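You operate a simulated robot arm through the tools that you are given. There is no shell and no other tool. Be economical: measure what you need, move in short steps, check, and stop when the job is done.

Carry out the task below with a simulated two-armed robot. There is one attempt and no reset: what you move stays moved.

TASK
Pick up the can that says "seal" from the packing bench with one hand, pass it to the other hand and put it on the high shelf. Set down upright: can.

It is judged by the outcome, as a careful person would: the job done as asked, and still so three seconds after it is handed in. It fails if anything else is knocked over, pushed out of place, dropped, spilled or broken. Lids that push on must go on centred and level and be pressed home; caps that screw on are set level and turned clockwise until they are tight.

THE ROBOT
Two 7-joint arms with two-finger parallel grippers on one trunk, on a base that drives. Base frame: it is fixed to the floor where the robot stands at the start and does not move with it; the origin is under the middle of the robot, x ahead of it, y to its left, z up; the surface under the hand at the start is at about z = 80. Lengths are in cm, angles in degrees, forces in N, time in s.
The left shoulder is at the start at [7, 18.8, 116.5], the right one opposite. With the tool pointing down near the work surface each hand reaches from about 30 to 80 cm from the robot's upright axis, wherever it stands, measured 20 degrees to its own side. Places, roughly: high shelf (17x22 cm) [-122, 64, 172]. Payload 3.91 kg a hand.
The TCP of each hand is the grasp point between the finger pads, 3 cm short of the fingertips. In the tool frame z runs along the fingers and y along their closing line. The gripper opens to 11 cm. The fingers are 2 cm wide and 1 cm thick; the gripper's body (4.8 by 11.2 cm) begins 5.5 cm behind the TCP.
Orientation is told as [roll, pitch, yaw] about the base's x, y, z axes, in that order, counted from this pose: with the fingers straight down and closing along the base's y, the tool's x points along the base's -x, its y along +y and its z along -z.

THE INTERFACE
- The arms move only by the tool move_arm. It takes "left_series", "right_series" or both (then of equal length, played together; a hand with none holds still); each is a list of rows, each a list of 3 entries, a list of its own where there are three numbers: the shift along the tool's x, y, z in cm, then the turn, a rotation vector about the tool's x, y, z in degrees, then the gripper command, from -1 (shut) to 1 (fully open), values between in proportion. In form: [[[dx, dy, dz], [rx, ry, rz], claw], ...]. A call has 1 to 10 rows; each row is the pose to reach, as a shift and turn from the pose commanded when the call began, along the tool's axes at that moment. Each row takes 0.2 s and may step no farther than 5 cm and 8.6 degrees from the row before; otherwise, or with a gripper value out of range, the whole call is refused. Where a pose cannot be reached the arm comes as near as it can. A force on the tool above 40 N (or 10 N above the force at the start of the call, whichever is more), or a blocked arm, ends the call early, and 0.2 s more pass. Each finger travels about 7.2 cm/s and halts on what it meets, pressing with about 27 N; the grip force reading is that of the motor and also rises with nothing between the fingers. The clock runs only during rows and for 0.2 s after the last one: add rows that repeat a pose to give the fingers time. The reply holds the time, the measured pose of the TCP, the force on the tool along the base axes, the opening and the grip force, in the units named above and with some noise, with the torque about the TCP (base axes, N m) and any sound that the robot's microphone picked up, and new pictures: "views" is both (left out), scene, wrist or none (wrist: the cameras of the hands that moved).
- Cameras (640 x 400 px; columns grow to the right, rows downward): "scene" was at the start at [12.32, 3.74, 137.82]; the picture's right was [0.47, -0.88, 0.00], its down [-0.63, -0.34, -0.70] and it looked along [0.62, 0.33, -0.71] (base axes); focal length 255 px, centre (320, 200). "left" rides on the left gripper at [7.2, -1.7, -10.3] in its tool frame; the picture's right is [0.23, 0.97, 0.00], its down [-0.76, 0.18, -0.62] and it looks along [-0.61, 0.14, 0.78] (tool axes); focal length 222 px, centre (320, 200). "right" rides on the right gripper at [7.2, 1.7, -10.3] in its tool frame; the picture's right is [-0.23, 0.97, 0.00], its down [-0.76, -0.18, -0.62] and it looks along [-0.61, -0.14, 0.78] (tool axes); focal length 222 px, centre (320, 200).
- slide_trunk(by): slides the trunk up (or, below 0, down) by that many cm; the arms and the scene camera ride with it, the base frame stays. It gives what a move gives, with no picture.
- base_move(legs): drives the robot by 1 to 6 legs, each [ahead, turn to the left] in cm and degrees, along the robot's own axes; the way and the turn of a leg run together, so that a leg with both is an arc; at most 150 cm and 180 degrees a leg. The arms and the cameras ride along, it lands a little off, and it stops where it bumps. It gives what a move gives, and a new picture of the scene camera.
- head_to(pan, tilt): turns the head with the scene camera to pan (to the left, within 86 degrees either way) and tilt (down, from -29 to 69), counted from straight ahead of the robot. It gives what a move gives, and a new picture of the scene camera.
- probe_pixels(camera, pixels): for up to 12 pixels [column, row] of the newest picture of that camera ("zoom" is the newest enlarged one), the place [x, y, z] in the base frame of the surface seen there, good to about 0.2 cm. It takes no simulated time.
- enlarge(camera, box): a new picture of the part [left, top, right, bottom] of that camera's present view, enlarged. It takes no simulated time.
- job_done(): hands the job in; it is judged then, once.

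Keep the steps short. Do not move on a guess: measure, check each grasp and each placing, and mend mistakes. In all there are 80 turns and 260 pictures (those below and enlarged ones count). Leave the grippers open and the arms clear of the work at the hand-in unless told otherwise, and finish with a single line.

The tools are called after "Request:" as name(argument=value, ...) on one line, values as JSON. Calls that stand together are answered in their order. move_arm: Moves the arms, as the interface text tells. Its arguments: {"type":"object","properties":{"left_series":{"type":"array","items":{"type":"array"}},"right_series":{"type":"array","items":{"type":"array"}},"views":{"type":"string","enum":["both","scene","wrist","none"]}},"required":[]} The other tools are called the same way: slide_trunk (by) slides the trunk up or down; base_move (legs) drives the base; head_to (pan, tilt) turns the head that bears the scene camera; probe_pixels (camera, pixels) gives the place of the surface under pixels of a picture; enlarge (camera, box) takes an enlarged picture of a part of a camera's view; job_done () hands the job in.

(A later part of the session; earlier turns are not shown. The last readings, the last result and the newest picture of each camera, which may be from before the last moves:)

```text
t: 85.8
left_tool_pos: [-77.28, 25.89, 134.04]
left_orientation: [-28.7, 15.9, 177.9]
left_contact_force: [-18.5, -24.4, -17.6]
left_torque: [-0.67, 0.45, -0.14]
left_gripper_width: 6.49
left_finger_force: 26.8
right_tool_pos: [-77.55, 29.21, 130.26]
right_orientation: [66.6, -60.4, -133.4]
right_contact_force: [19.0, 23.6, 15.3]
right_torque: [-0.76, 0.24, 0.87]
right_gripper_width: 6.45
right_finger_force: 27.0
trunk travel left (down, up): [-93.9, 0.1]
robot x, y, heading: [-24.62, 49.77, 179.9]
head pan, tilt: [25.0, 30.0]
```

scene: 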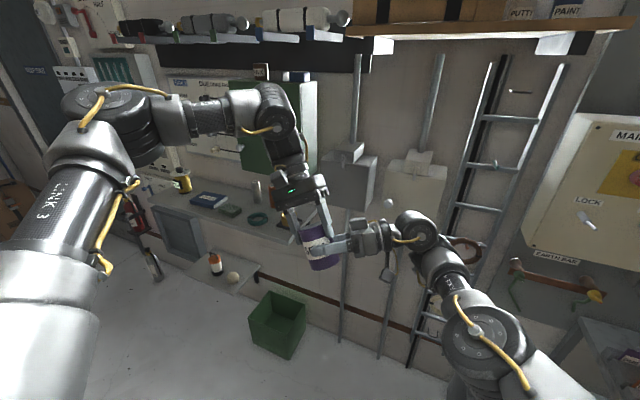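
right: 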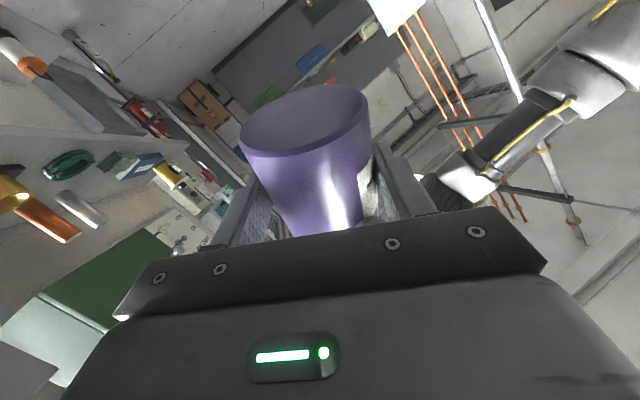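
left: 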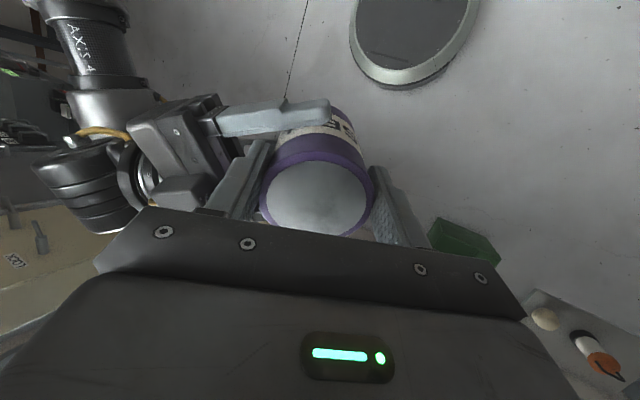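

Both hands hold it: right width 6.45, 27 N. Now open the left a little at a time, keeping right shut.

Request:
move_arm(left_series=[[[0, 0, 0], [0, 0, 0], 0.22], [[0, 0, 0], [0, 0, 0], 0.35], [[0, 0, 0], [0, 0, 0], 0.5], [[0, 0, 0], [0, 0, 0], 0.6], [[0, 0, 0], [0, 0, 0], 0.6]], right_series=[[[0, 0, 0], [0, 0, 0], -1], [[0, 0, 0], [0, 0, 0], -1], [[0, 0, 0], [0, 0, 0], -1], [[0, 0, 0], [0, 0, 0], -1], [[0, 0, 0], [0, 0, 0], -1]], views="wrist")

```text
t: 87.0
left_tool_pos: [-77.24, 26.03, 134.18]
left_orientation: [-29.1, 15.9, 177.6]
left_contact_force: [0.7, 0.9, 0.1]
left_torque: [-0.03, -0.03, 0.0]
left_gripper_width: 8.79
left_finger_force: 0.0
right_tool_pos: [-77.61, 29.17, 130.21]
right_orientation: [66.8, -60.1, -133.5]
right_contact_force: [0.6, -0.7, -0.3]
right_torque: [0.02, 0.03, 0.02]
right_gripper_width: 6.45
right_finger_force: 27.3
trunk travel left (down, up): [-93.9, 0.1]
robot x, y, heading: [-24.52, 49.84, 180.0]
head pan, tilt: [25.0, 30.0]
```

right: 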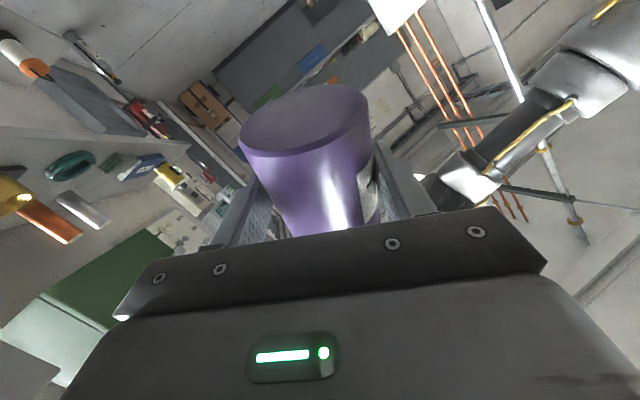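
left: 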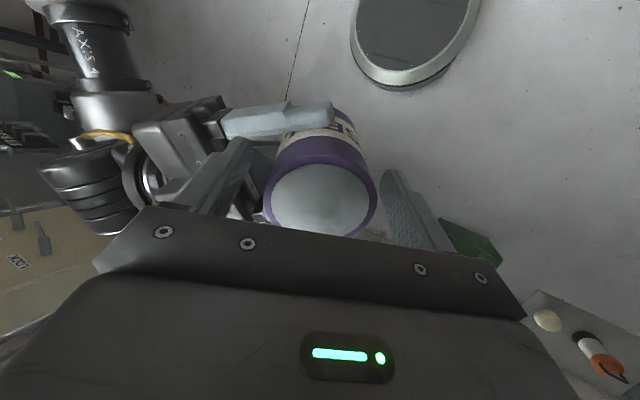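

Left is free (0 N), right holds at 6.45/27 N. Withdraw left upward and back toward the robot (sideways to its own fingers, so they don't touch the can).

Request:
move_arm(left_series=[[[0.4, 0, -1], [0, 0, 0], 0.65], [[1.2, 0, -2.2], [0, 0, 0], 0.65], [[3, 0, -3.8], [0, 0, 0], 0.65], [[6, 0, -5], [0, 0, 0], 0.65], [[9.5, 0, -6], [0, 0, 0], 0.65], [[12.5, 0, -8], [0, 0, 0], 0.65]], views="both")

```text
t: 88.4
left_tool_pos: [-66.85, 21.52, 144.51]
left_orientation: [-29.0, 15.8, 177.6]
left_contact_force: [0.2, 0.1, -0.6]
left_torque: [0.0, 0.04, 0.03]
left_gripper_width: 9.09
left_finger_force: 0.1
right_tool_pos: [-77.36, 29.12, 130.23]
right_orientation: [66.6, -60.2, -133.3]
right_contact_force: [-0.4, 0.4, -0.5]
right_torque: [0.06, 0.02, 0.01]
right_gripper_width: 6.46
right_finger_force: 26.8
trunk travel left (down, up): [-93.9, 0.1]
robot x, y, heading: [-24.77, 50.09, 179.7]
head pan, tilt: [25.0, 30.0]
```

scene: 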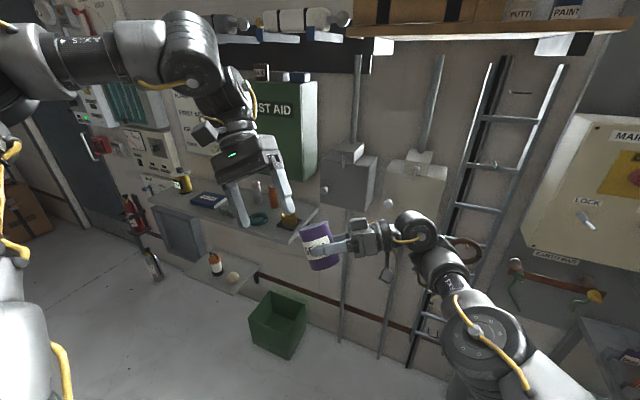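
left: 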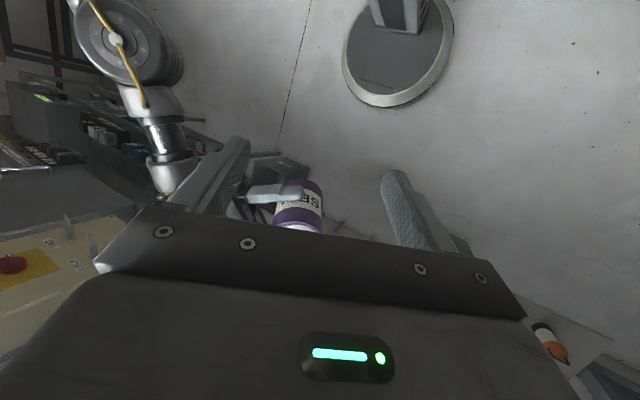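

Handover done: the can is solely in the right hand. Now stand it upright in the right hand (33° turn) while lifting it to z≈150, and move the left hand out of the way.

Request:
move_arm(right_series=[[[-2.4, 1.8, -2], [-0.7, -3.2, -4.4], -1], [[-4.8, 3.6, -4.1], [-1.4, -6.4, -8.8], -1], [[-7.2, 5.4, -6.1], [-2, -9.6, -13.1], -1], [[-9.6, 7.1, -8.1], [-2.7, -12.8, -17.5], -1], [[-12, 8.9, -10.2], [-3.4, -16, -21.9], -1], [[-14.4, 10.7, -12.2], [-4.1, -19.2, -26.3], -1], [[-14.4, 10.7, -12.2], [-4.1, -19.2, -26.3], -1]], left_series=[[[0, 3.4, 0], [0, 0, 0], 0.65], [[0, 6.9, 0.1], [0, 0, 0], 0.65], [[0, 10.3, 0.2], [0, 0, 0], 0.65], [[0, 13.8, 0.3], [0, 0, 0], 0.65], [[0, 17.2, 0.4], [0, 0, 0], 0.65], [[0, 20.7, 0.4], [0, 0, 0], 0.65], [[0, 20.7, 0.4], [0, 0, 0], 0.65]], views="scene")

```text
t: 89.3
left_tool_pos: [-65.94, 12.45, 139.32]
left_orientation: [-29.0, 15.8, 177.5]
left_contact_force: [-0.8, -1.0, -0.2]
left_torque: [-0.01, -0.01, 0.0]
left_gripper_width: 9.08
left_finger_force: 0.0
right_tool_pos: [-80.5, 34.59, 144.39]
right_orientation: [87.4, -70.9, -150.2]
right_contact_force: [15.1, -69.0, 9.2]
right_torque: [-2.38, -0.74, -1.08]
right_gripper_width: 6.44
right_finger_force: 26.4
right hand out of reach, approached as far as the arm can: row 1, 2, 3, 4
trunk travel left (down, up): [-93.9, 0.1]
robot x, y, heading: [-24.73, 49.89, 179.9]
head pan, tilt: [25.0, 30.0]
stopped in row 4 (right hand): the force on the tool passed its limit at 250 N (the readings are from after the stop); the commanded pose is now the measured one
```

scene: 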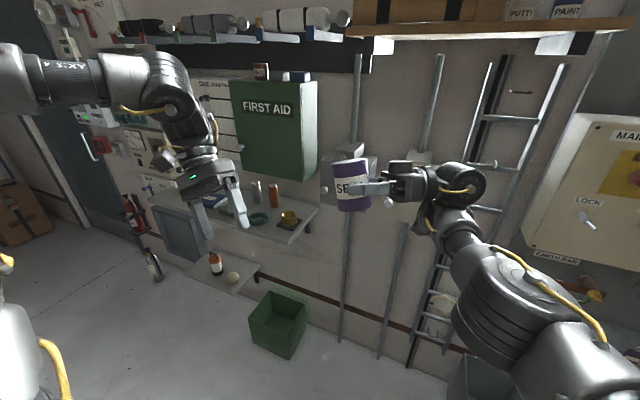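

The can is nearly upright, but the folded right wrist again touches its own forearm (camera side). Swing the hand forward by 60° (opening that angle) while bringing it back to the middle.

Request:
move_arm(right_series=[[[-0.4, 0.2, 0.2], [7, -2.4, 0.1], -1], [[-0.8, 0.6, -0.5], [14.1, -4.9, 0.2], -1], [[-1.4, 1, -1.5], [21.2, -7.3, 0.3], -1], [[-2, 1.5, -3], [28.3, -9.8, 0.4], -1], [[-2.6, 2, -4.6], [35.4, -12.2, 0.5], -1], [[-3.2, 2.5, -6.4], [42.5, -14.7, 0.7], -1], [[-3.8, 3, -8.3], [49.6, -17.1, 0.8], -1], [[-4.5, 3.6, -10.3], [56.7, -19.6, 0.9], -1]], views="scene")

```text
t: 91.1
left_tool_pos: [-66.09, 12.31, 139.26]
left_orientation: [-29.0, 16.0, 177.5]
left_contact_force: [0.3, 0.6, 0.8]
left_torque: [0.0, 0.07, 0.03]
left_gripper_width: 9.12
left_finger_force: 0.1
right_tool_pos: [-95.64, 26.52, 150.67]
right_orientation: [91.1, -61.9, 162.7]
right_contact_force: [-14.1, 2.4, -8.9]
right_torque: [-0.23, 0.03, 0.67]
right_gripper_width: 6.42
right_finger_force: 27.2
right hand out of reach, approached as far as the arm can: row 1, 2, 3, 4, 5, 6, 7, 8
trunk travel left (down, up): [-93.9, 0.1]
robot x, y, heading: [-24.93, 49.83, 179.6]
head pan, tilt: [25.0, 30.0]
```

scene: 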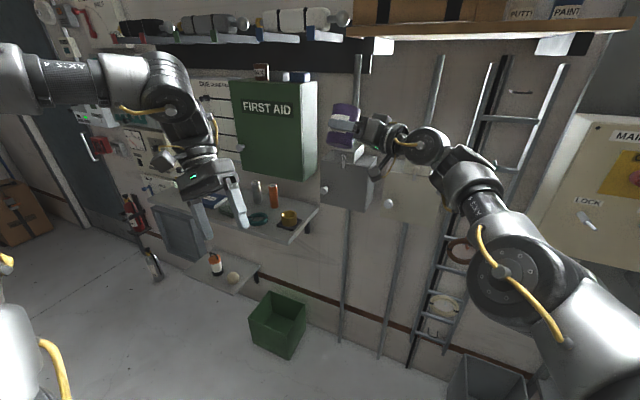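

The fold is open now; the can leans ~28° forward. Level it (turn 28°) while drawing the hand back toward the middle and up.

Request:
move_arm(right_series=[[[-0.7, 1.3, -2.3], [-0.8, -1.4, -5.3], -1], [[-1.4, 2.5, -4.6], [-1.6, -2.7, -10.6], -1], [[-2.1, 3.8, -6.9], [-2.3, -4.1, -16], -1], [[-2.8, 5, -9.2], [-3.1, -5.4, -21.3], -1], [[-3.55, 6.3, -11.5], [-3.9, -6.8, -26.6], -1], [[-3.55, 6.3, -11.5], [-3.9, -6.8, -26.6], -1]], views="scene")

```text
t: 92.5
left_tool_pos: [-66.25, 12.33, 139.23]
left_orientation: [-29.0, 16.0, 177.5]
left_contact_force: [-0.2, 0.6, -0.1]
left_torque: [0.0, 0.03, 0.01]
left_gripper_width: 9.07
left_finger_force: 0.1
right_tool_pos: [-91.74, 26.39, 166.24]
right_orientation: [109.5, -76.3, 145.9]
right_contact_force: [0.8, 0.3, -3.7]
right_torque: [0.05, 0.0, 0.01]
right_gripper_width: 6.42
right_finger_force: 27.2
right hand out of reach, approached as far as the arm can: row 1, 2, 3, 4, 5, 6
trunk travel left (down, up): [-93.9, 0.1]
robot x, y, heading: [-24.85, 49.83, 179.7]
head pan, tilt: [25.0, 30.0]
```

scene: 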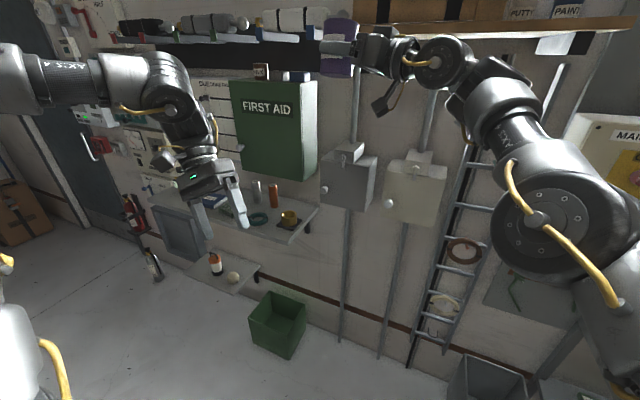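

Force is normal now (can weight only), lean ≈12°, pointing 75° left at z 166. Continue: swing to ~40°, remove the lean, bring it to the middle.

Request:
move_arm(right_series=[[[-1, -0.3, -3.4], [5.4, -1.8, -2.4], -1], [[-2.1, -0.6, -6.9], [10.8, -3.5, -4.8], -1], [[-3.1, -0.9, -10.3], [16.2, -5.3, -7.2], -1], [[-4.1, -1.1, -13.8], [21.6, -7.1, -9.5], -1], [[-5.2, -1.4, -17.2], [27, -8.8, -11.9], -1], [[-6.2, -1.7, -20.7], [32.4, -10.6, -14.3], -1], [[-6.2, -1.7, -20.7], [32.4, -10.6, -14.3], -1]], views="scene")

```text
t: 94.3
left_tool_pos: [-66.21, 12.51, 139.24]
left_orientation: [-29.0, 16.1, 177.4]
left_contact_force: [-0.6, -0.2, 0.0]
left_torque: [0.01, -0.01, 0.06]
left_gripper_width: 9.08
left_finger_force: 0.1
right_tool_pos: [-95.94, 36.5, 183.98]
right_orientation: [116.9, -72.1, 107.2]
right_contact_force: [-0.3, -0.1, -3.0]
right_torque: [0.03, 0.0, 0.01]
right_gripper_width: 6.43
right_finger_force: 27.2
right hand out of reach, approached as far as the arm can: row 1, 2, 3, 4, 5, 6, 7
trunk travel left (down, up): [-93.9, 0.1]
robot x, y, heading: [-24.56, 49.88, 180.2]
head pan, tilt: [25.0, 30.0]
stopped in row 7 (right hand): the arm was blocked; the commanded pose is now the measured one
```

scene: 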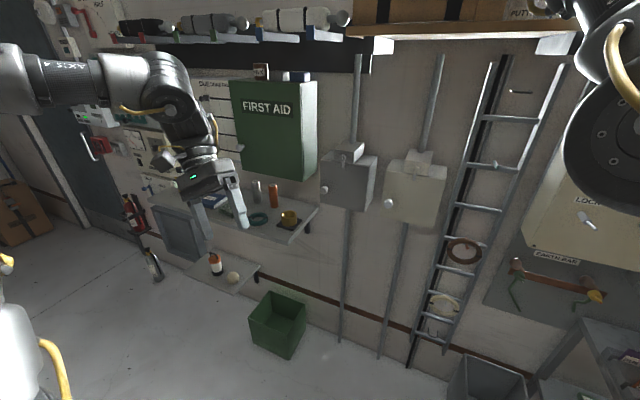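

Now pointing 43° left at z 184, lean ≈14°. Look up to see the arm posture.

Request:
head_to(pan=0, tilt=-12)

```text
t: 95.4
left_tool_pos: [-66.19, 12.35, 139.4]
left_orientation: [-28.9, 15.9, 177.5]
left_contact_force: [0.3, 0.1, -0.5]
left_torque: [-0.02, 0.02, 0.0]
left_gripper_width: 9.1
left_finger_force: 0.1
right_tool_pos: [-95.75, 36.44, 184.16]
right_orientation: [117.2, -72.2, 106.8]
right_contact_force: [-0.4, 0.7, -2.3]
right_torque: [0.0, -0.05, -0.01]
right_gripper_width: 6.45
right_finger_force: 26.8
trunk travel left (down, up): [-93.9, 0.1]
robot x, y, heading: [-24.0, 50.19, 179.5]
head pan, tilt: [0.0, -12.0]
```

scene: 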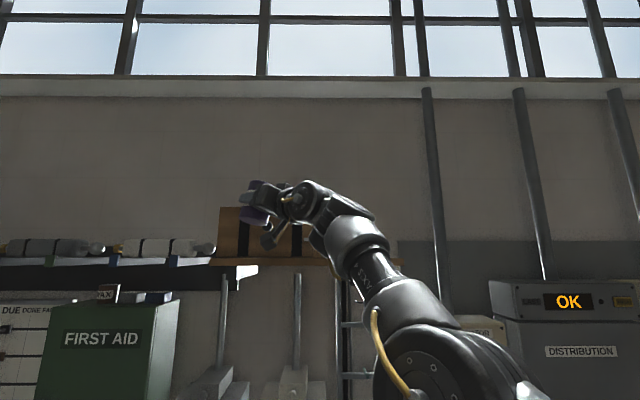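

Posture is good (forearm up and forward). Continue: swing to straight ahead, remove lean, move to robot-frame (66, -6, 178).

Request:
move_arm(right_series=[[[0.1, -1.8, -3], [6.7, -1, -3.4], -1], [[0.2, -3.7, -6], [13.4, -2.1, -6.8], -1], [[0.2, -5.5, -9], [20.2, -3.1, -10.2], -1], [[0.3, -7.3, -12], [26.9, -4.2, -13.7], -1], [[0.4, -9.2, -15], [33.7, -5.2, -17.1], -1], [[0.5, -11, -17.9], [40.4, -6.3, -20.5], -1], [[0.5, -11, -17.9], [40.4, -6.3, -20.5], -1]], views="both")

```text
t: 96.1
left_tool_pos: [-66.07, 12.69, 139.36]
left_orientation: [-28.8, 15.8, 177.5]
left_contact_force: [0.3, -1.2, -0.5]
left_torque: [0.01, 0.02, 0.02]
left_gripper_width: 9.09
left_finger_force: 0.0
right_tool_pos: [-99.69, 40.83, 182.46]
right_orientation: [103.1, -66.4, 107.8]
right_contact_force: [0.5, 0.1, -2.2]
right_torque: [0.03, -0.04, -0.03]
right_gripper_width: 6.45
right_finger_force: 26.8
right hand out of reach, approached as far as the arm can: row 1, 2, 3
trunk travel left (down, up): [-93.9, 0.1]
robot x, y, heading: [-24.69, 49.82, 179.5]
head pan, tilt: [0.0, -12.0]
stopped in row 3 (right hand): the force on the tool passed its limit at 53 N (the readings are from after the stop); the commanded pose is now the measured one
```

scene: 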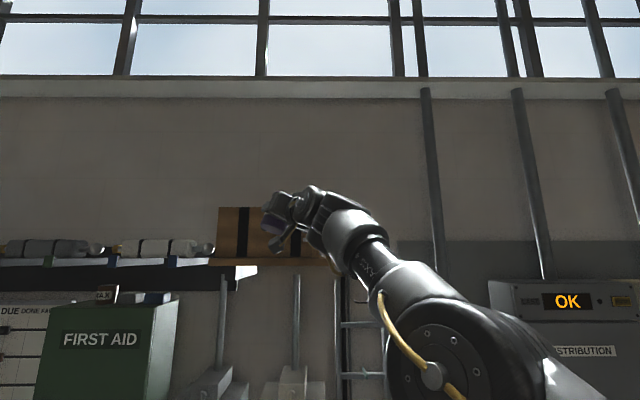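
right: 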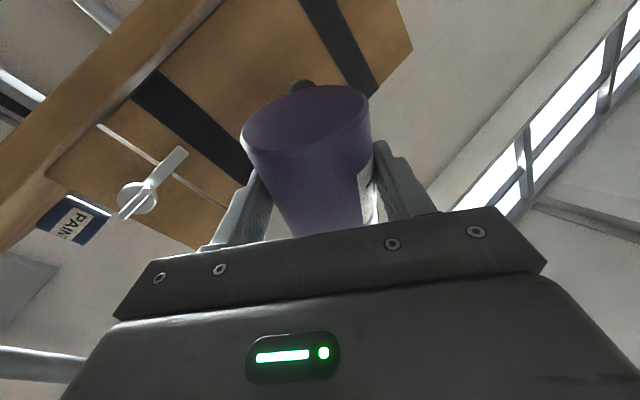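

The hand drifted to x≈-99.7, too close to the crate for comfort (shelf front −109). Force is normal. Back the base off 12 cm before continuing to orient.

Request:
base_move(legs=[[-12, 0]])

```text
t: 97.3
left_tool_pos: [-55.49, 12.5, 139.01]
left_orientation: [-29.0, 16.5, 177.3]
left_contact_force: [-0.7, -0.2, -0.5]
left_torque: [-0.02, -0.04, -0.01]
left_gripper_width: 9.07
left_finger_force: 0.0
right_tool_pos: [-89.26, 40.81, 182.26]
right_orientation: [102.5, -66.3, 107.8]
right_contact_force: [-0.7, -0.1, -3.2]
right_torque: [-0.01, -0.02, 0.02]
right_gripper_width: 6.42
right_finger_force: 27.0
trunk travel left (down, up): [-93.9, 0.1]
robot x, y, heading: [-12.59, 49.64, 179.5]
head pan, tilt: [0.0, -12.0]
```

scene: 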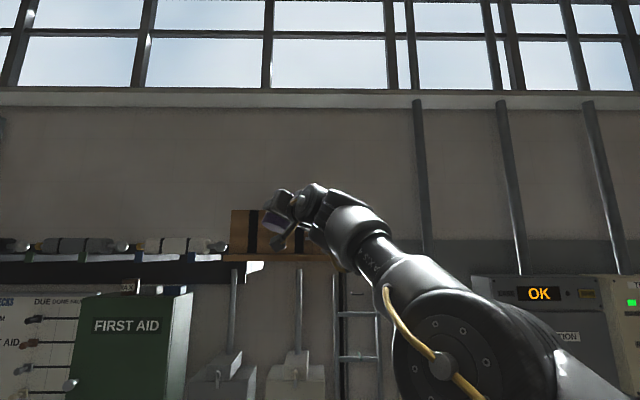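

The lean persists because the right wrist's last joint is at its limit (the wrist flipped during the earlier jump). To undo the flip I must lead the hand around the forearm axis: out to its left, up over the top, then down ahead. First measure the forearm's direction.

Request:
probe_pixels(camera="scene", pixels=[[440, 345], [410, 300], [375, 262], [350, 228], [315, 200], [285, 205], [525, 360]])

```text
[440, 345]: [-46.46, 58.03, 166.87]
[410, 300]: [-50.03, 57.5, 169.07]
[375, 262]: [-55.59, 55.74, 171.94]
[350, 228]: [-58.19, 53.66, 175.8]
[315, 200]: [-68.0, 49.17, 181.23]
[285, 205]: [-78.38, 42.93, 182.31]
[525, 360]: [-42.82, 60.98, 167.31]
```

Forearm points ≈22° left and 31° up; the hand hangs below it. Step 1: swing the hand (about the wrist) to the forearm's left, 60° left / 30° up.

Request:
move_arm(right_series=[[[-0.9, 2.2, -0.4], [-5.6, -3, -2.2], -1], [[-1.7, 4.4, -1], [-11.1, -6, -4.3], -1], [[-2.6, 6.6, -1.8], [-16.7, -9, -6.5], -1], [[-3.5, 8.7, -2.7], [-22.2, -12, -8.7], -1], [[-4.3, 10.9, -3.7], [-27.8, -15, -10.8], -1], [[-5.2, 13.1, -4.8], [-33.3, -18, -13], -1], [[-5.2, 13.1, -4.8], [-33.3, -18, -13], -1]], views="none")

```text
t: 98.9
left_tool_pos: [-54.13, 12.51, 139.42]
left_orientation: [-29.0, 15.8, 177.3]
left_contact_force: [-0.5, -0.8, -0.4]
left_torque: [0.02, 0.0, 0.0]
left_gripper_width: 9.1
left_finger_force: 0.1
right_tool_pos: [-74.24, 36.05, 195.07]
right_orientation: [176.2, -60.2, 64.4]
right_contact_force: [0.9, -0.8, -3.5]
right_torque: [0.05, -0.03, 0.01]
right_gripper_width: 6.45
right_finger_force: 27.1
right hand out of reach, approached as far as the arm can: row 3, 4, 5, 6, 7
trunk travel left (down, up): [-93.9, 0.1]
robot x, y, heading: [-12.54, 49.85, 179.8]
head pan, tilt: [0.0, -12.0]
```

Worked: roll error is now only 2°. Step 2: over the top — 22° left / 60° up.

Request:
move_arm(right_series=[[[-1.9, -0.9, -0.6], [3.8, -4.2, -4.2], -1], [[-3.7, -1.9, -1.3], [7.6, -8.5, -8.3], -1], [[-5.6, -2.8, -2.1], [11.4, -12.7, -12.5], -1], [[-7.5, -3.8, -2.9], [15.3, -17, -16.7], -1], [[-9.3, -4.7, -3.7], [19.1, -21.2, -20.9], -1], [[-11.2, -5.7, -4.5], [22.9, -25.5, -25], -1], [[-13, -6.6, -5.3], [26.7, -29.7, -29.2], -1], [[-13, -6.6, -5.3], [26.7, -29.7, -29.2], -1]], views="none")

```text
t: 100.0
left_tool_pos: [-53.81, 12.71, 139.6]
left_orientation: [-28.8, 15.5, 177.3]
left_contact_force: [0.4, -0.2, -0.5]
left_torque: [0.02, -0.02, 0.0]
left_gripper_width: 9.07
left_finger_force: 0.1
right_tool_pos: [-72.95, 45.18, 205.16]
right_orientation: [166.2, -38.6, 51.6]
right_contact_force: [1.3, 1.7, -1.2]
right_torque: [0.02, -0.12, -0.03]
right_gripper_width: 6.44
right_finger_force: 27.0
right hand out of reach, approached as far as the arm can: row 1, 2, 3, 4, 5
trunk travel left (down, up): [-93.9, 0.1]
robot x, y, heading: [-12.78, 49.69, 179.4]
head pan, tilt: [0.0, -12.0]
stopped in row 5 (right hand): the force on the tool passed its limit at 49 N (the readings are from after the stop); the commanded pose is now the measured one
```

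Now 30° left/49° up, roll error 11°. Step 3: on over to 5° left / 35° up, lowering a bit — slower.

Request:
move_arm(right_series=[[[0.7, -1.5, -1.4], [2.6, 1.4, -4.2], -1], [[1.4, -3, -2.7], [5.2, 2.8, -8.3], -1], [[2.1, -4.5, -4.1], [7.8, 4.3, -12.5], -1], [[2.8, -6, -5.5], [10.4, 5.7, -16.6], -1], [[3.4, -7.6, -6.8], [13, 7.1, -20.8], -1], [[4.1, -9.1, -8.2], [15.6, 8.5, -25], -1], [[4.8, -10.6, -9.5], [18.2, 10, -29.1], -1], [[5.5, -12.1, -10.9], [20.8, 11.4, -33.3], -1], [[5.5, -12.1, -10.9], [20.8, 11.4, -33.3], -1]], views="scene")

```text
t: 102.0
left_tool_pos: [-54.16, 12.75, 139.51]
left_orientation: [-28.9, 15.7, 177.3]
left_contact_force: [0.6, 0.2, 0.1]
left_torque: [-0.01, -0.01, -0.01]
left_gripper_width: 9.06
left_finger_force: 0.0
right_tool_pos: [-73.78, 52.34, 188.05]
right_orientation: [179.0, -54.7, 5.4]
right_contact_force: [1.1, -0.3, -1.9]
right_torque: [-0.01, -0.08, -0.03]
right_gripper_width: 6.46
right_finger_force: 26.9
right hand out of reach, approached as far as the arm can: row 1, 2, 3, 4, 5, 6, 7, 8, 9
trunk travel left (down, up): [-93.9, 0.1]
robot x, y, heading: [-12.5, 49.74, 179.6]
head pan, tilt: [0.0, -12.0]
```

scene: 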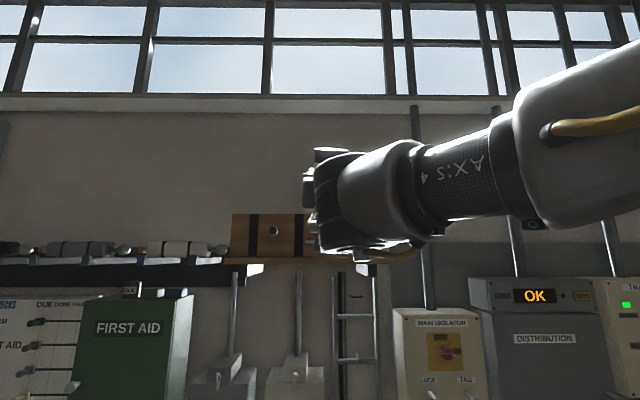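

Unflipped: orientation now exact (4° left, 35° up, no roll error). Pitch down 27° to make the can upright, going to robot-frame (66, -6, 178).

Request:
move_arm(right_series=[[[2.2, -0.8, -0.4], [0, 5.4, 0], -1], [[4.3, -1.6, -0.8], [0, 10.8, 0], -1], [[6.5, -2.4, -1.1], [0, 16.2, 0], -1], [[8.6, -3.2, -1.5], [0, 21.6, 0], -1], [[10.8, -4, -1.9], [0, 27, 0], -1], [[10.8, -4, -1.9], [0, 27, 0], -1]], views="both")

```text
t: 103.4
left_tool_pos: [-54.15, 12.56, 139.56]
left_orientation: [-28.9, 15.8, 177.2]
left_contact_force: [0.4, -1.1, -0.6]
left_torque: [-0.01, 0.02, 0.03]
left_gripper_width: 9.08
left_finger_force: 0.0
right_tool_pos: [-76.59, 54.32, 176.22]
right_orientation: [176.0, -81.7, 8.4]
right_contact_force: [-0.3, -0.7, -2.6]
right_torque: [-0.02, -0.05, -0.01]
right_gripper_width: 6.42
right_finger_force: 27.1
right hand out of reach, approached as far as the arm can: row 1, 2, 3, 4, 5, 6
trunk travel left (down, up): [-93.9, 0.1]
robot x, y, heading: [-12.69, 49.85, 179.9]
head pan, tilt: [0.0, -12.0]
```

scene: 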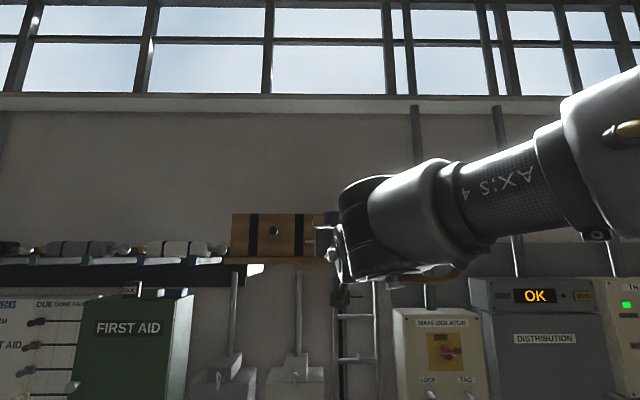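
right: 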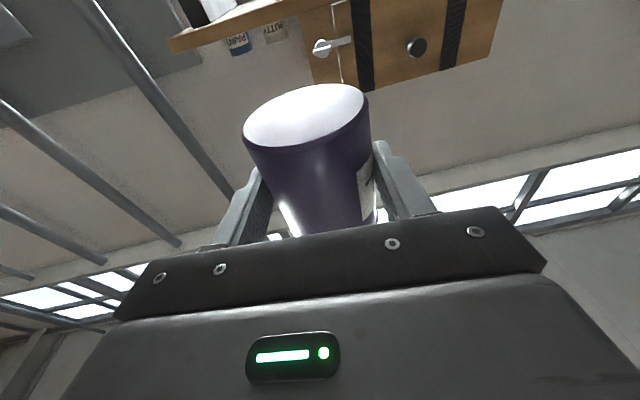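

The can is now upright by calculation. Measure the can's bottom directly in the right wrist picture, plus the shelf edge from the scene picture.

Request:
probe_pixels(camera="right", pixels=[[305, 115], [258, 118], [350, 112], [305, 90], [305, 142], [172, 44], [172, 50], [240, 45]])

Request:
enlarge(camera="scene", box=[220, 200, 380, 300])

```text
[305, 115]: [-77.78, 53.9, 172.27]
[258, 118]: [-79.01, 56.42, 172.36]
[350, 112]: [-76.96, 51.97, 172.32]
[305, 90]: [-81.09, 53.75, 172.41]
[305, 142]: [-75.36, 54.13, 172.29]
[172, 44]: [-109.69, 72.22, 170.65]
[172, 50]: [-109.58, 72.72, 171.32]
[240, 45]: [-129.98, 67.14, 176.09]
```

```text
4.00 times, centred on (300, 250) of scene
```

zoom: 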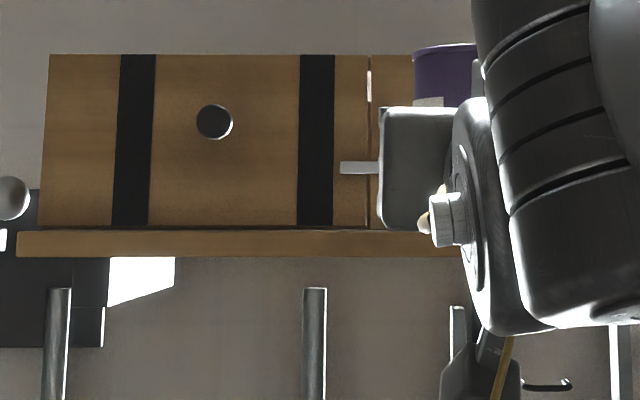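

Bottom is level (172.3 at all points), i.e. upright; the axis is ~1.6 cm ahead of the TCP. Raise 3.5 cm and shift 9.3 cm to the robot's right, aligning with y≈63.5.

Request:
move_arm(right_series=[[[-1.7, 0, 0.25], [0, 0, 0], -1], [[-3.5, -2, 0.5], [0, 0, 0], -1], [[-3.5, -5.5, 0.5], [0, 0, 0], -1], [[-3.5, -9.3, 0.5], [0, 0, 0], -1], [[-3.5, -9.3, 0.5], [0, 0, 0], -1]], views="none")

```text
t: 104.6
left_tool_pos: [-54.19, 12.57, 139.32]
left_orientation: [-29.0, 15.7, 177.3]
left_contact_force: [-0.7, 0.4, 0.2]
left_torque: [0.03, 0.01, 0.0]
left_gripper_width: 9.06
left_finger_force: 0.0
right_tool_pos: [-74.22, 58.0, 175.26]
right_orientation: [175.5, -81.5, 8.6]
right_contact_force: [-0.6, -0.6, -3.4]
right_torque: [0.03, -0.05, 0.0]
right_gripper_width: 6.44
right_finger_force: 27.1
right hand out of reach, approached as far as the arm can: row 1, 2, 3, 4, 5
trunk travel left (down, up): [-93.9, 0.1]
robot x, y, heading: [-12.75, 49.48, 179.7]
head pan, tilt: [0.0, -12.0]
```

Limited in height here; try extending 6 cm forward and 4 cm up.

Request:
move_arm(right_series=[[[-0.8, 0, 2.2], [0, 0, 0], -1], [[-1.6, 0, 4.4], [0, 0, 0], -1], [[-3.1, 0, 6.5], [0, 0, 0], -1], [[-3.1, 0, 6.5], [0, 0, 0], -1]], views="none")

```text
t: 105.6
left_tool_pos: [-54.18, 12.57, 139.39]
left_orientation: [-28.8, 15.8, 177.2]
left_contact_force: [0.1, 0.2, 0.0]
left_torque: [-0.02, 0.01, 0.02]
left_gripper_width: 9.1
left_finger_force: 0.0
right_tool_pos: [-76.24, 55.18, 176.04]
right_orientation: [175.6, -81.7, 8.8]
right_contact_force: [0.1, 0.8, -2.8]
right_torque: [-0.01, -0.06, 0.01]
right_gripper_width: 6.43
right_finger_force: 26.6
right hand out of reach, approached as far as the arm can: row 1, 2, 3, 4
trunk travel left (down, up): [-93.9, 0.1]
robot x, y, heading: [-12.47, 49.54, 179.7]
head pan, tilt: [0.0, -12.0]
```

The arm is at its boundary for pointing dead ahead. Let the hand point ~29° left instead (the robot's heading can compensate), and rise to 180.

Request:
move_arm(right_series=[[[-0.4, 2.1, 0.4], [-5, 0, 0.7], -1], [[-0.8, 4.2, 0.8], [-10, 0, 1.4], -1], [[-1.8, 6.3, 1], [-15, 0.1, 2.1], -1], [[-2.8, 8.4, 1.1], [-20, 0.2, 2.9], -1], [[-3.8, 10.6, 1.2], [-24.8, 0.3, 3.6], -1], [[-3.8, 10.6, 1.2], [-24.8, 0.3, 3.6], -1]], views="none")

```text
t: 107.0
left_tool_pos: [-54.28, 12.63, 139.52]
left_orientation: [-29.0, 15.7, 177.1]
left_contact_force: [0.1, -0.2, -0.5]
left_torque: [0.02, -0.02, -0.03]
left_gripper_width: 9.06
left_finger_force: 0.0
right_tool_pos: [-71.57, 40.45, 178.73]
right_orientation: [166.8, -81.6, 41.5]
right_contact_force: [-0.2, 0.2, -3.0]
right_torque: [0.03, -0.02, -0.01]
right_gripper_width: 6.44
right_finger_force: 26.9
right hand out of reach, approached as far as the arm can: row 1, 2, 3, 4, 5, 6
trunk travel left (down, up): [-93.9, 0.1]
robot x, y, heading: [-12.34, 49.8, 179.5]
head pan, tilt: [0.0, -12.0]
```

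z=178.7: bottom ≈174.9, 2.8 cm above the shelf, upright within 2°. Now drive: small legs so the hand ends pointing nearly square at the shelf, stopping ~13 cm short.

Request:
base_move(legs=[[0, 17.3], [24.5, 0], [0, -39], [7, 0]])

Request:
move_arm(right_series=[[[0, 0, 0], [0, 0, 0], -1]], views="wrist")

```text
t: 112.2
left_tool_pos: [-93.77, 25.51, 139.81]
left_orientation: [-29.1, 15.1, 155.4]
left_contact_force: [-0.4, 0.8, 0.0]
left_torque: [-0.01, 0.0, 0.02]
left_gripper_width: 9.08
left_finger_force: 0.0
right_tool_pos: [-99.45, 57.52, 179.31]
right_orientation: [170.7, -81.0, 16.2]
right_contact_force: [-1.5, -1.5, -2.1]
right_torque: [0.03, -0.09, -0.06]
right_gripper_width: 6.46
right_finger_force: 26.8
trunk travel left (down, up): [-93.9, 0.1]
robot x, y, heading: [-42.68, 45.78, 157.9]
head pan, tilt: [0.0, -12.0]
```

scene: 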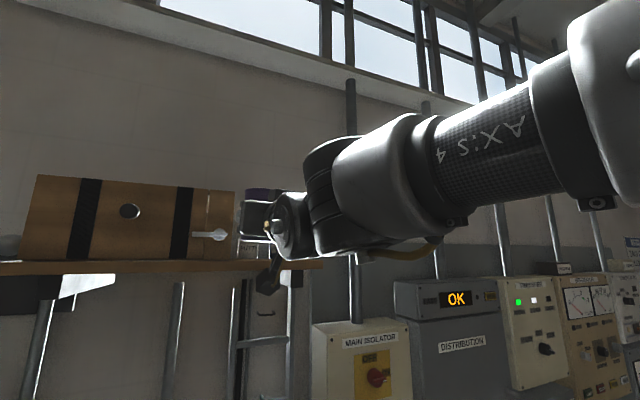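

```text
t: 112.6
left_tool_pos: [-94.97, 26.26, 139.34]
left_orientation: [-28.9, 15.8, 155.4]
left_contact_force: [-0.1, 0.0, 0.0]
left_torque: [-0.03, -0.05, -0.05]
left_gripper_width: 9.08
left_finger_force: 0.1
right_tool_pos: [-100.97, 58.61, 178.59]
right_orientation: [167.0, -81.6, 19.7]
right_contact_force: [-1.7, 0.9, -3.5]
right_torque: [0.02, 0.01, 0.05]
right_gripper_width: 6.45
right_finger_force: 27.0
trunk travel left (down, up): [-93.9, 0.1]
robot x, y, heading: [-42.88, 45.59, 157.6]
head pan, tilt: [0.0, -12.0]
```

right: 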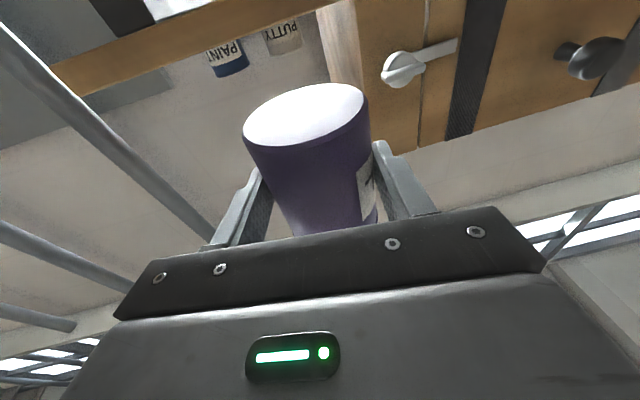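

The approach line is right: 12.7 cm more forward puts the can axis at about (-114.3, 63.5). First tuck the left hand back and down, so its wrist stays clear of the shelf's underside; and probe the can bottom again.

Request:
move_arm(left_series=[[[1.6, 2.1, 3], [0, 0, 0], 0.65], [[3.2, 4.2, 6], [0, 0, 0], 0.65], [[4.8, 6.2, 9], [0, 0, 0], 0.65], [[6.4, 8.3, 11.8], [0, 0, 0], 0.65], [[6.4, 8.3, 11.8], [0, 0, 0], 0.65]], views="none")

Request:
probe_pixels(camera="right", pixels=[[305, 115], [256, 120], [352, 108], [305, 90], [305, 140], [140, 60], [60, 75], [325, 20], [350, 60], [390, 78]])

Request:
head_to(pan=40, tilt=15)

```text
t: 113.8
left_tool_pos: [-85.4, 20.13, 127.55]
left_orientation: [-29.1, 15.1, 155.5]
left_contact_force: [-0.1, -0.5, 0.1]
left_torque: [-0.01, 0.0, 0.03]
left_gripper_width: 9.11
left_finger_force: 0.1
right_tool_pos: [-99.39, 57.62, 179.37]
right_orientation: [170.1, -81.1, 16.6]
right_contact_force: [1.1, -0.4, -3.4]
right_torque: [0.04, -0.06, -0.04]
right_gripper_width: 6.47
right_finger_force: 27.5
trunk travel left (down, up): [-93.9, 0.1]
robot x, y, heading: [-42.63, 45.72, 158.1]
head pan, tilt: [0.0, -12.0]
```

```text
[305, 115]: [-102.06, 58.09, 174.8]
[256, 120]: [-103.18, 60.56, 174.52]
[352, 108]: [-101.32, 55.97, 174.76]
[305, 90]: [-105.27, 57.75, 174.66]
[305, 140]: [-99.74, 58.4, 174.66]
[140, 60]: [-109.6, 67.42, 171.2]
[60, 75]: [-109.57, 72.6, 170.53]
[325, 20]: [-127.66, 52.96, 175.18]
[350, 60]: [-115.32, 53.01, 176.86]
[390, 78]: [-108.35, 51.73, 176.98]
```

```text
t: 114.9
left_tool_pos: [-85.88, 20.23, 127.49]
left_orientation: [-29.1, 15.3, 155.4]
left_contact_force: [0.3, 0.0, -0.8]
left_torque: [0.03, -0.02, -0.01]
left_gripper_width: 9.08
left_finger_force: 0.0
right_tool_pos: [-99.87, 58.03, 179.17]
right_orientation: [169.4, -81.3, 17.6]
right_contact_force: [-0.6, 0.1, -3.4]
right_torque: [-0.02, -0.04, 0.01]
right_gripper_width: 6.44
right_finger_force: 26.5
trunk travel left (down, up): [-93.9, 0.1]
robot x, y, heading: [-42.34, 45.62, 158.1]
head pan, tilt: [40.0, 15.0]
```

scene: 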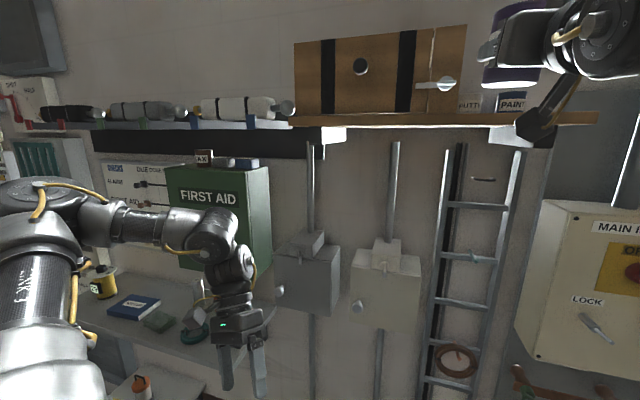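

Can bottom level at ≈174.7 and clear path. Drive 12.5 cm forward.

Request:
base_move(legs=[[12.5, 0]])

Request:
move_arm(right_series=[[[0, 0, 0], [0, 0, 0], -1], [[0, 0, 0], [0, 0, 0], -1]], views="wrist")

```text
t: 116.2
left_tool_pos: [-96.46, 24.53, 127.84]
left_orientation: [-29.0, 14.8, 155.5]
left_contact_force: [0.1, -0.2, 0.9]
left_torque: [0.01, 0.05, 0.01]
left_gripper_width: 9.08
left_finger_force: 0.1
right_tool_pos: [-110.27, 62.11, 179.61]
right_orientation: [171.0, -80.9, 16.1]
right_contact_force: [1.3, -0.7, -2.5]
right_torque: [-0.01, -0.05, -0.05]
right_gripper_width: 6.45
right_finger_force: 26.9
trunk travel left (down, up): [-93.9, 0.1]
robot x, y, heading: [-54.38, 50.08, 158.0]
head pan, tilt: [40.0, 15.0]
```

scene: 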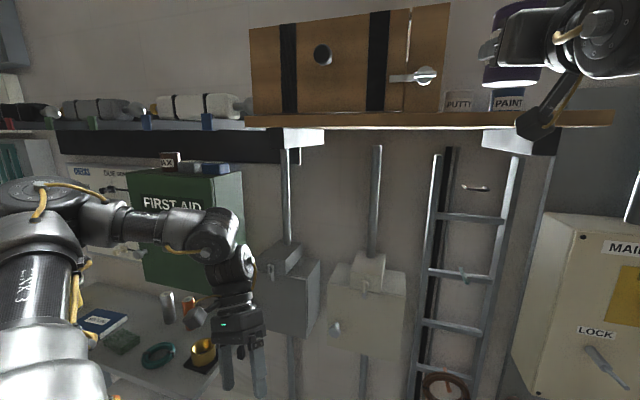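

```text
t: 116.8
left_tool_pos: [-96.88, 24.56, 127.7]
left_orientation: [-29.1, 15.0, 155.6]
left_contact_force: [0.2, 0.4, -0.5]
left_torque: [0.01, 0.03, -0.02]
left_gripper_width: 9.09
left_finger_force: 0.1
right_tool_pos: [-110.67, 62.25, 179.5]
right_orientation: [170.5, -81.0, 16.5]
right_contact_force: [0.5, -0.4, -2.9]
right_torque: [0.02, -0.07, -0.03]
right_gripper_width: 6.44
right_finger_force: 27.3
trunk travel left (down, up): [-93.9, 0.1]
robot x, y, heading: [-54.05, 50.11, 158.2]
head pan, tilt: [40.0, 15.0]
```

right: 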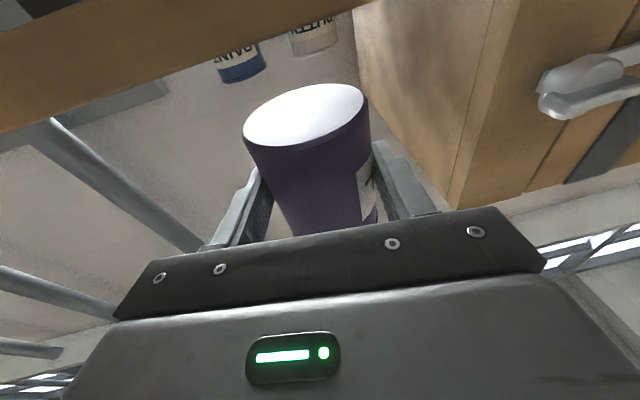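

Now the can hangs over the shelf's front edge. Probe its bottom, and drive 2 cm more.

Request:
probe_pixels(camera="right", pixels=[[305, 115], [256, 120], [352, 108], [305, 90], [305, 140], [430, 190], [230, 75], [310, 50]])

Request:
base_move(legs=[[2.2, 0]])

Request:
move_arm(right_series=[[[0, 0, 0], [0, 0, 0], -1], [[0, 0, 0], [0, 0, 0], -1]], views="wrist")

```text
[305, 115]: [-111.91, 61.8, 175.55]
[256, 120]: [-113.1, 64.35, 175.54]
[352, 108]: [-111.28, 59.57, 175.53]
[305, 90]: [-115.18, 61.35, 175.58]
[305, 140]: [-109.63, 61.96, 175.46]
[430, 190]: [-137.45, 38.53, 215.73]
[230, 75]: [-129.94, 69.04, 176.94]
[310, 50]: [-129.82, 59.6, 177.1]
```

```text
t: 117.6
left_tool_pos: [-98.63, 25.32, 127.68]
left_orientation: [-29.1, 14.8, 155.5]
left_contact_force: [0.2, -0.1, 0.5]
left_torque: [0.01, 0.06, 0.03]
left_gripper_width: 9.1
left_finger_force: 0.3
right_tool_pos: [-112.4, 62.83, 179.57]
right_orientation: [171.0, -80.9, 16.0]
right_contact_force: [1.0, -0.9, -2.3]
right_torque: [-0.01, -0.09, -0.07]
right_gripper_width: 6.43
right_finger_force: 26.7
trunk travel left (down, up): [-93.9, 0.1]
robot x, y, heading: [-56.26, 51.04, 158.1]
head pan, tilt: [40.0, 15.0]
```

scene: 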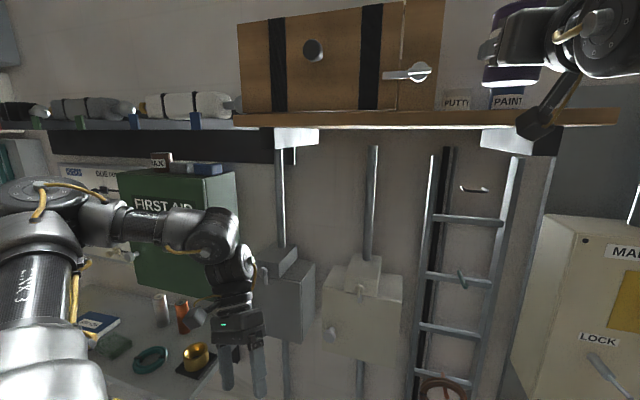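

```text
t: 118.2
left_tool_pos: [-99.18, 25.54, 127.58]
left_orientation: [-29.1, 15.2, 155.5]
left_contact_force: [-0.3, 0.5, 0.2]
left_torque: [0.02, 0.02, -0.02]
left_gripper_width: 9.07
left_finger_force: 0.0
right_tool_pos: [-113.16, 63.23, 179.31]
right_orientation: [170.0, -81.0, 16.8]
right_contact_force: [0.4, 0.1, -3.0]
right_torque: [0.0, -0.07, -0.01]
right_gripper_width: 6.43
right_finger_force: 26.2
trunk travel left (down, up): [-93.9, 0.1]
robot x, y, heading: [-56.17, 50.88, 158.0]
head pan, tilt: [40.0, 15.0]
```

right: 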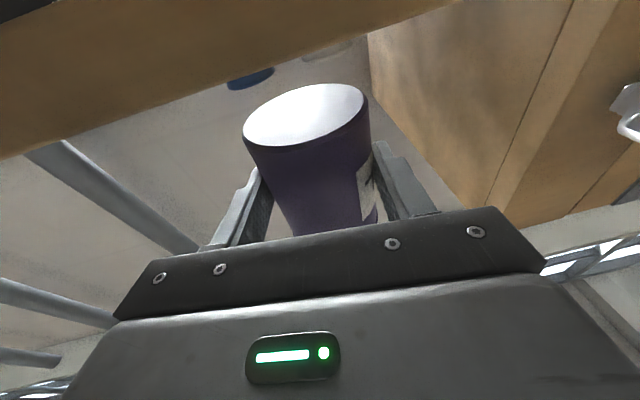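

Axis now ≈(-114.6, 62.8), can edge ~1.9 cm inside the shelf front; gripper body stays in front of the shelf. Lower smoothly with the trunk: 2.8 cm.

Request:
slide_trunk(by=-2.8)

Request:
move_arm(right_series=[[[0, 0, 0], [0, 0, 0], -1]], views="wrist")

```text
t: 118.9
left_tool_pos: [-99.2, 25.61, 124.65]
left_orientation: [-29.1, 15.2, 155.5]
left_contact_force: [1.4, 0.3, 0.3]
left_torque: [-0.02, 0.02, 0.02]
left_gripper_width: 9.08
left_finger_force: 0.1
right_tool_pos: [-113.2, 63.16, 176.43]
right_orientation: [170.0, -81.1, 17.1]
right_contact_force: [-0.2, -0.7, -3.0]
right_torque: [-0.02, -0.07, 0.0]
right_gripper_width: 6.46
right_finger_force: 27.1
trunk travel left (down, up): [-91.1, 2.9]
robot x, y, heading: [-55.96, 50.67, 158.0]
head pan, tilt: [40.0, 15.0]
```

```text
t: 119.3
left_tool_pos: [-99.34, 25.6, 124.77]
left_orientation: [-29.1, 15.3, 155.5]
left_contact_force: [1.2, 0.2, 0.3]
left_torque: [0.01, 0.0, 0.0]
left_gripper_width: 9.11
left_finger_force: 0.0
right_tool_pos: [-113.52, 63.3, 176.41]
right_orientation: [169.4, -81.2, 17.4]
right_contact_force: [-0.5, 0.4, -2.7]
right_torque: [0.02, -0.05, 0.03]
right_gripper_width: 6.43
right_finger_force: 27.3
trunk travel left (down, up): [-91.1, 2.9]
robot x, y, heading: [-56.07, 50.77, 158.1]
head pan, tilt: [40.0, 15.0]
```

right: 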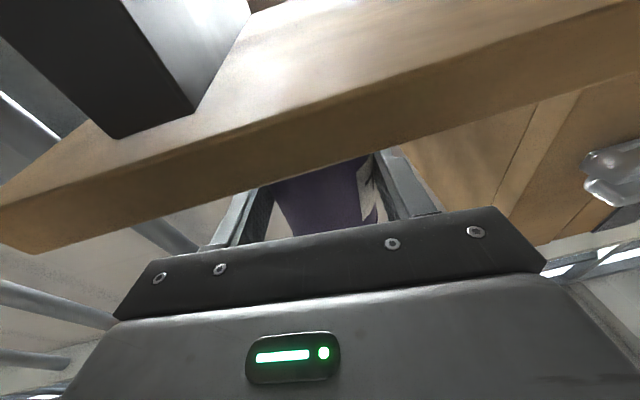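

No contact yet (−2.7 N is the can's weight); bottom ≈172.45. Lower 0.5 cm more.

Request:
slide_trunk(by=-0.5)

```text
t: 119.8
left_tool_pos: [-99.31, 25.69, 124.23]
left_orientation: [-29.2, 15.2, 155.5]
left_contact_force: [0.5, -0.4, 0.2]
left_torque: [-0.03, 0.01, 0.02]
left_gripper_width: 9.09
left_finger_force: 0.1
right_tool_pos: [-113.29, 63.25, 175.76]
right_orientation: [169.7, -81.1, 17.3]
right_contact_force: [0.0, 0.3, -0.4]
right_torque: [0.09, -0.11, 0.0]
right_gripper_width: 6.46
right_finger_force: 27.1
trunk travel left (down, up): [-90.6, 3.4]
robot x, y, heading: [-56.11, 50.96, 157.9]
head pan, tilt: [40.0, 15.0]
```

Weight is now taken by the shelf (−0.4 N). Settle 0.1 cm and open the right gripper gradually.

Request:
slide_trunk(by=-0.1)

Request:
move_arm(right_series=[[[0, 0, 0], [0, 0, 0], 0.2], [[0, 0, 0], [0, 0, 0], 0.3], [[0, 0, 0], [0, 0, 0], 0.45], [[0, 0, 0], [0, 0, 0], 0.6], [[0, 0, 0], [0, 0, 0], 0.7], [[0, 0, 0], [0, 0, 0], 0.7]], views="both")

```text
t: 120.3
left_tool_pos: [-99.33, 25.66, 124.07]
left_orientation: [-29.1, 15.2, 155.5]
left_contact_force: [-0.5, 0.2, 0.0]
left_torque: [0.03, 0.0, -0.01]
left_gripper_width: 9.09
left_finger_force: 0.0
right_tool_pos: [-113.27, 63.25, 175.95]
right_orientation: [169.9, -81.0, 17.1]
right_contact_force: [-1.9, -0.2, 2.8]
right_torque: [0.14, 0.03, 0.04]
right_gripper_width: 6.42
right_finger_force: 26.8
trunk travel left (down, up): [-90.5, 3.5]
robot x, y, heading: [-56.18, 50.92, 158.1]
head pan, tilt: [40.0, 15.0]
```

```text
t: 121.8
left_tool_pos: [-99.25, 25.57, 124.09]
left_orientation: [-29.1, 15.2, 155.4]
left_contact_force: [-0.3, 0.1, -0.1]
left_torque: [0.01, -0.02, -0.02]
left_gripper_width: 9.09
left_finger_force: 0.2
right_tool_pos: [-113.25, 63.34, 175.84]
right_orientation: [169.8, -81.1, 17.3]
right_contact_force: [0.0, 0.3, -0.3]
right_torque: [-0.02, -0.01, 0.02]
right_gripper_width: 9.35
right_finger_force: 0.0
trunk travel left (down, up): [-90.5, 3.5]
robot x, y, heading: [-56.36, 50.87, 158.4]
head pan, tilt: [40.0, 15.0]
```

scene: 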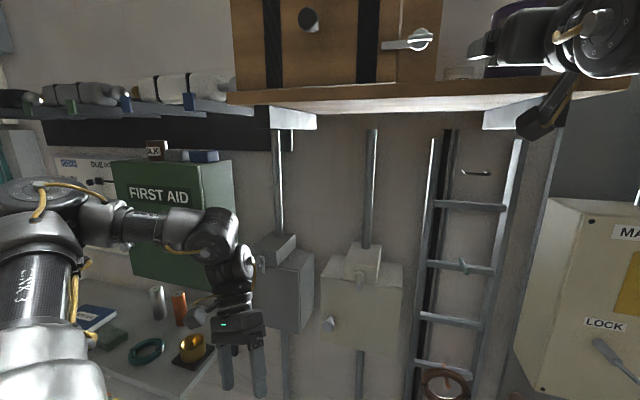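
right: 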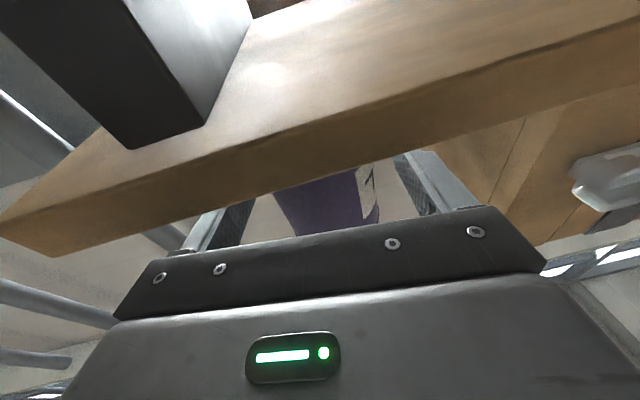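

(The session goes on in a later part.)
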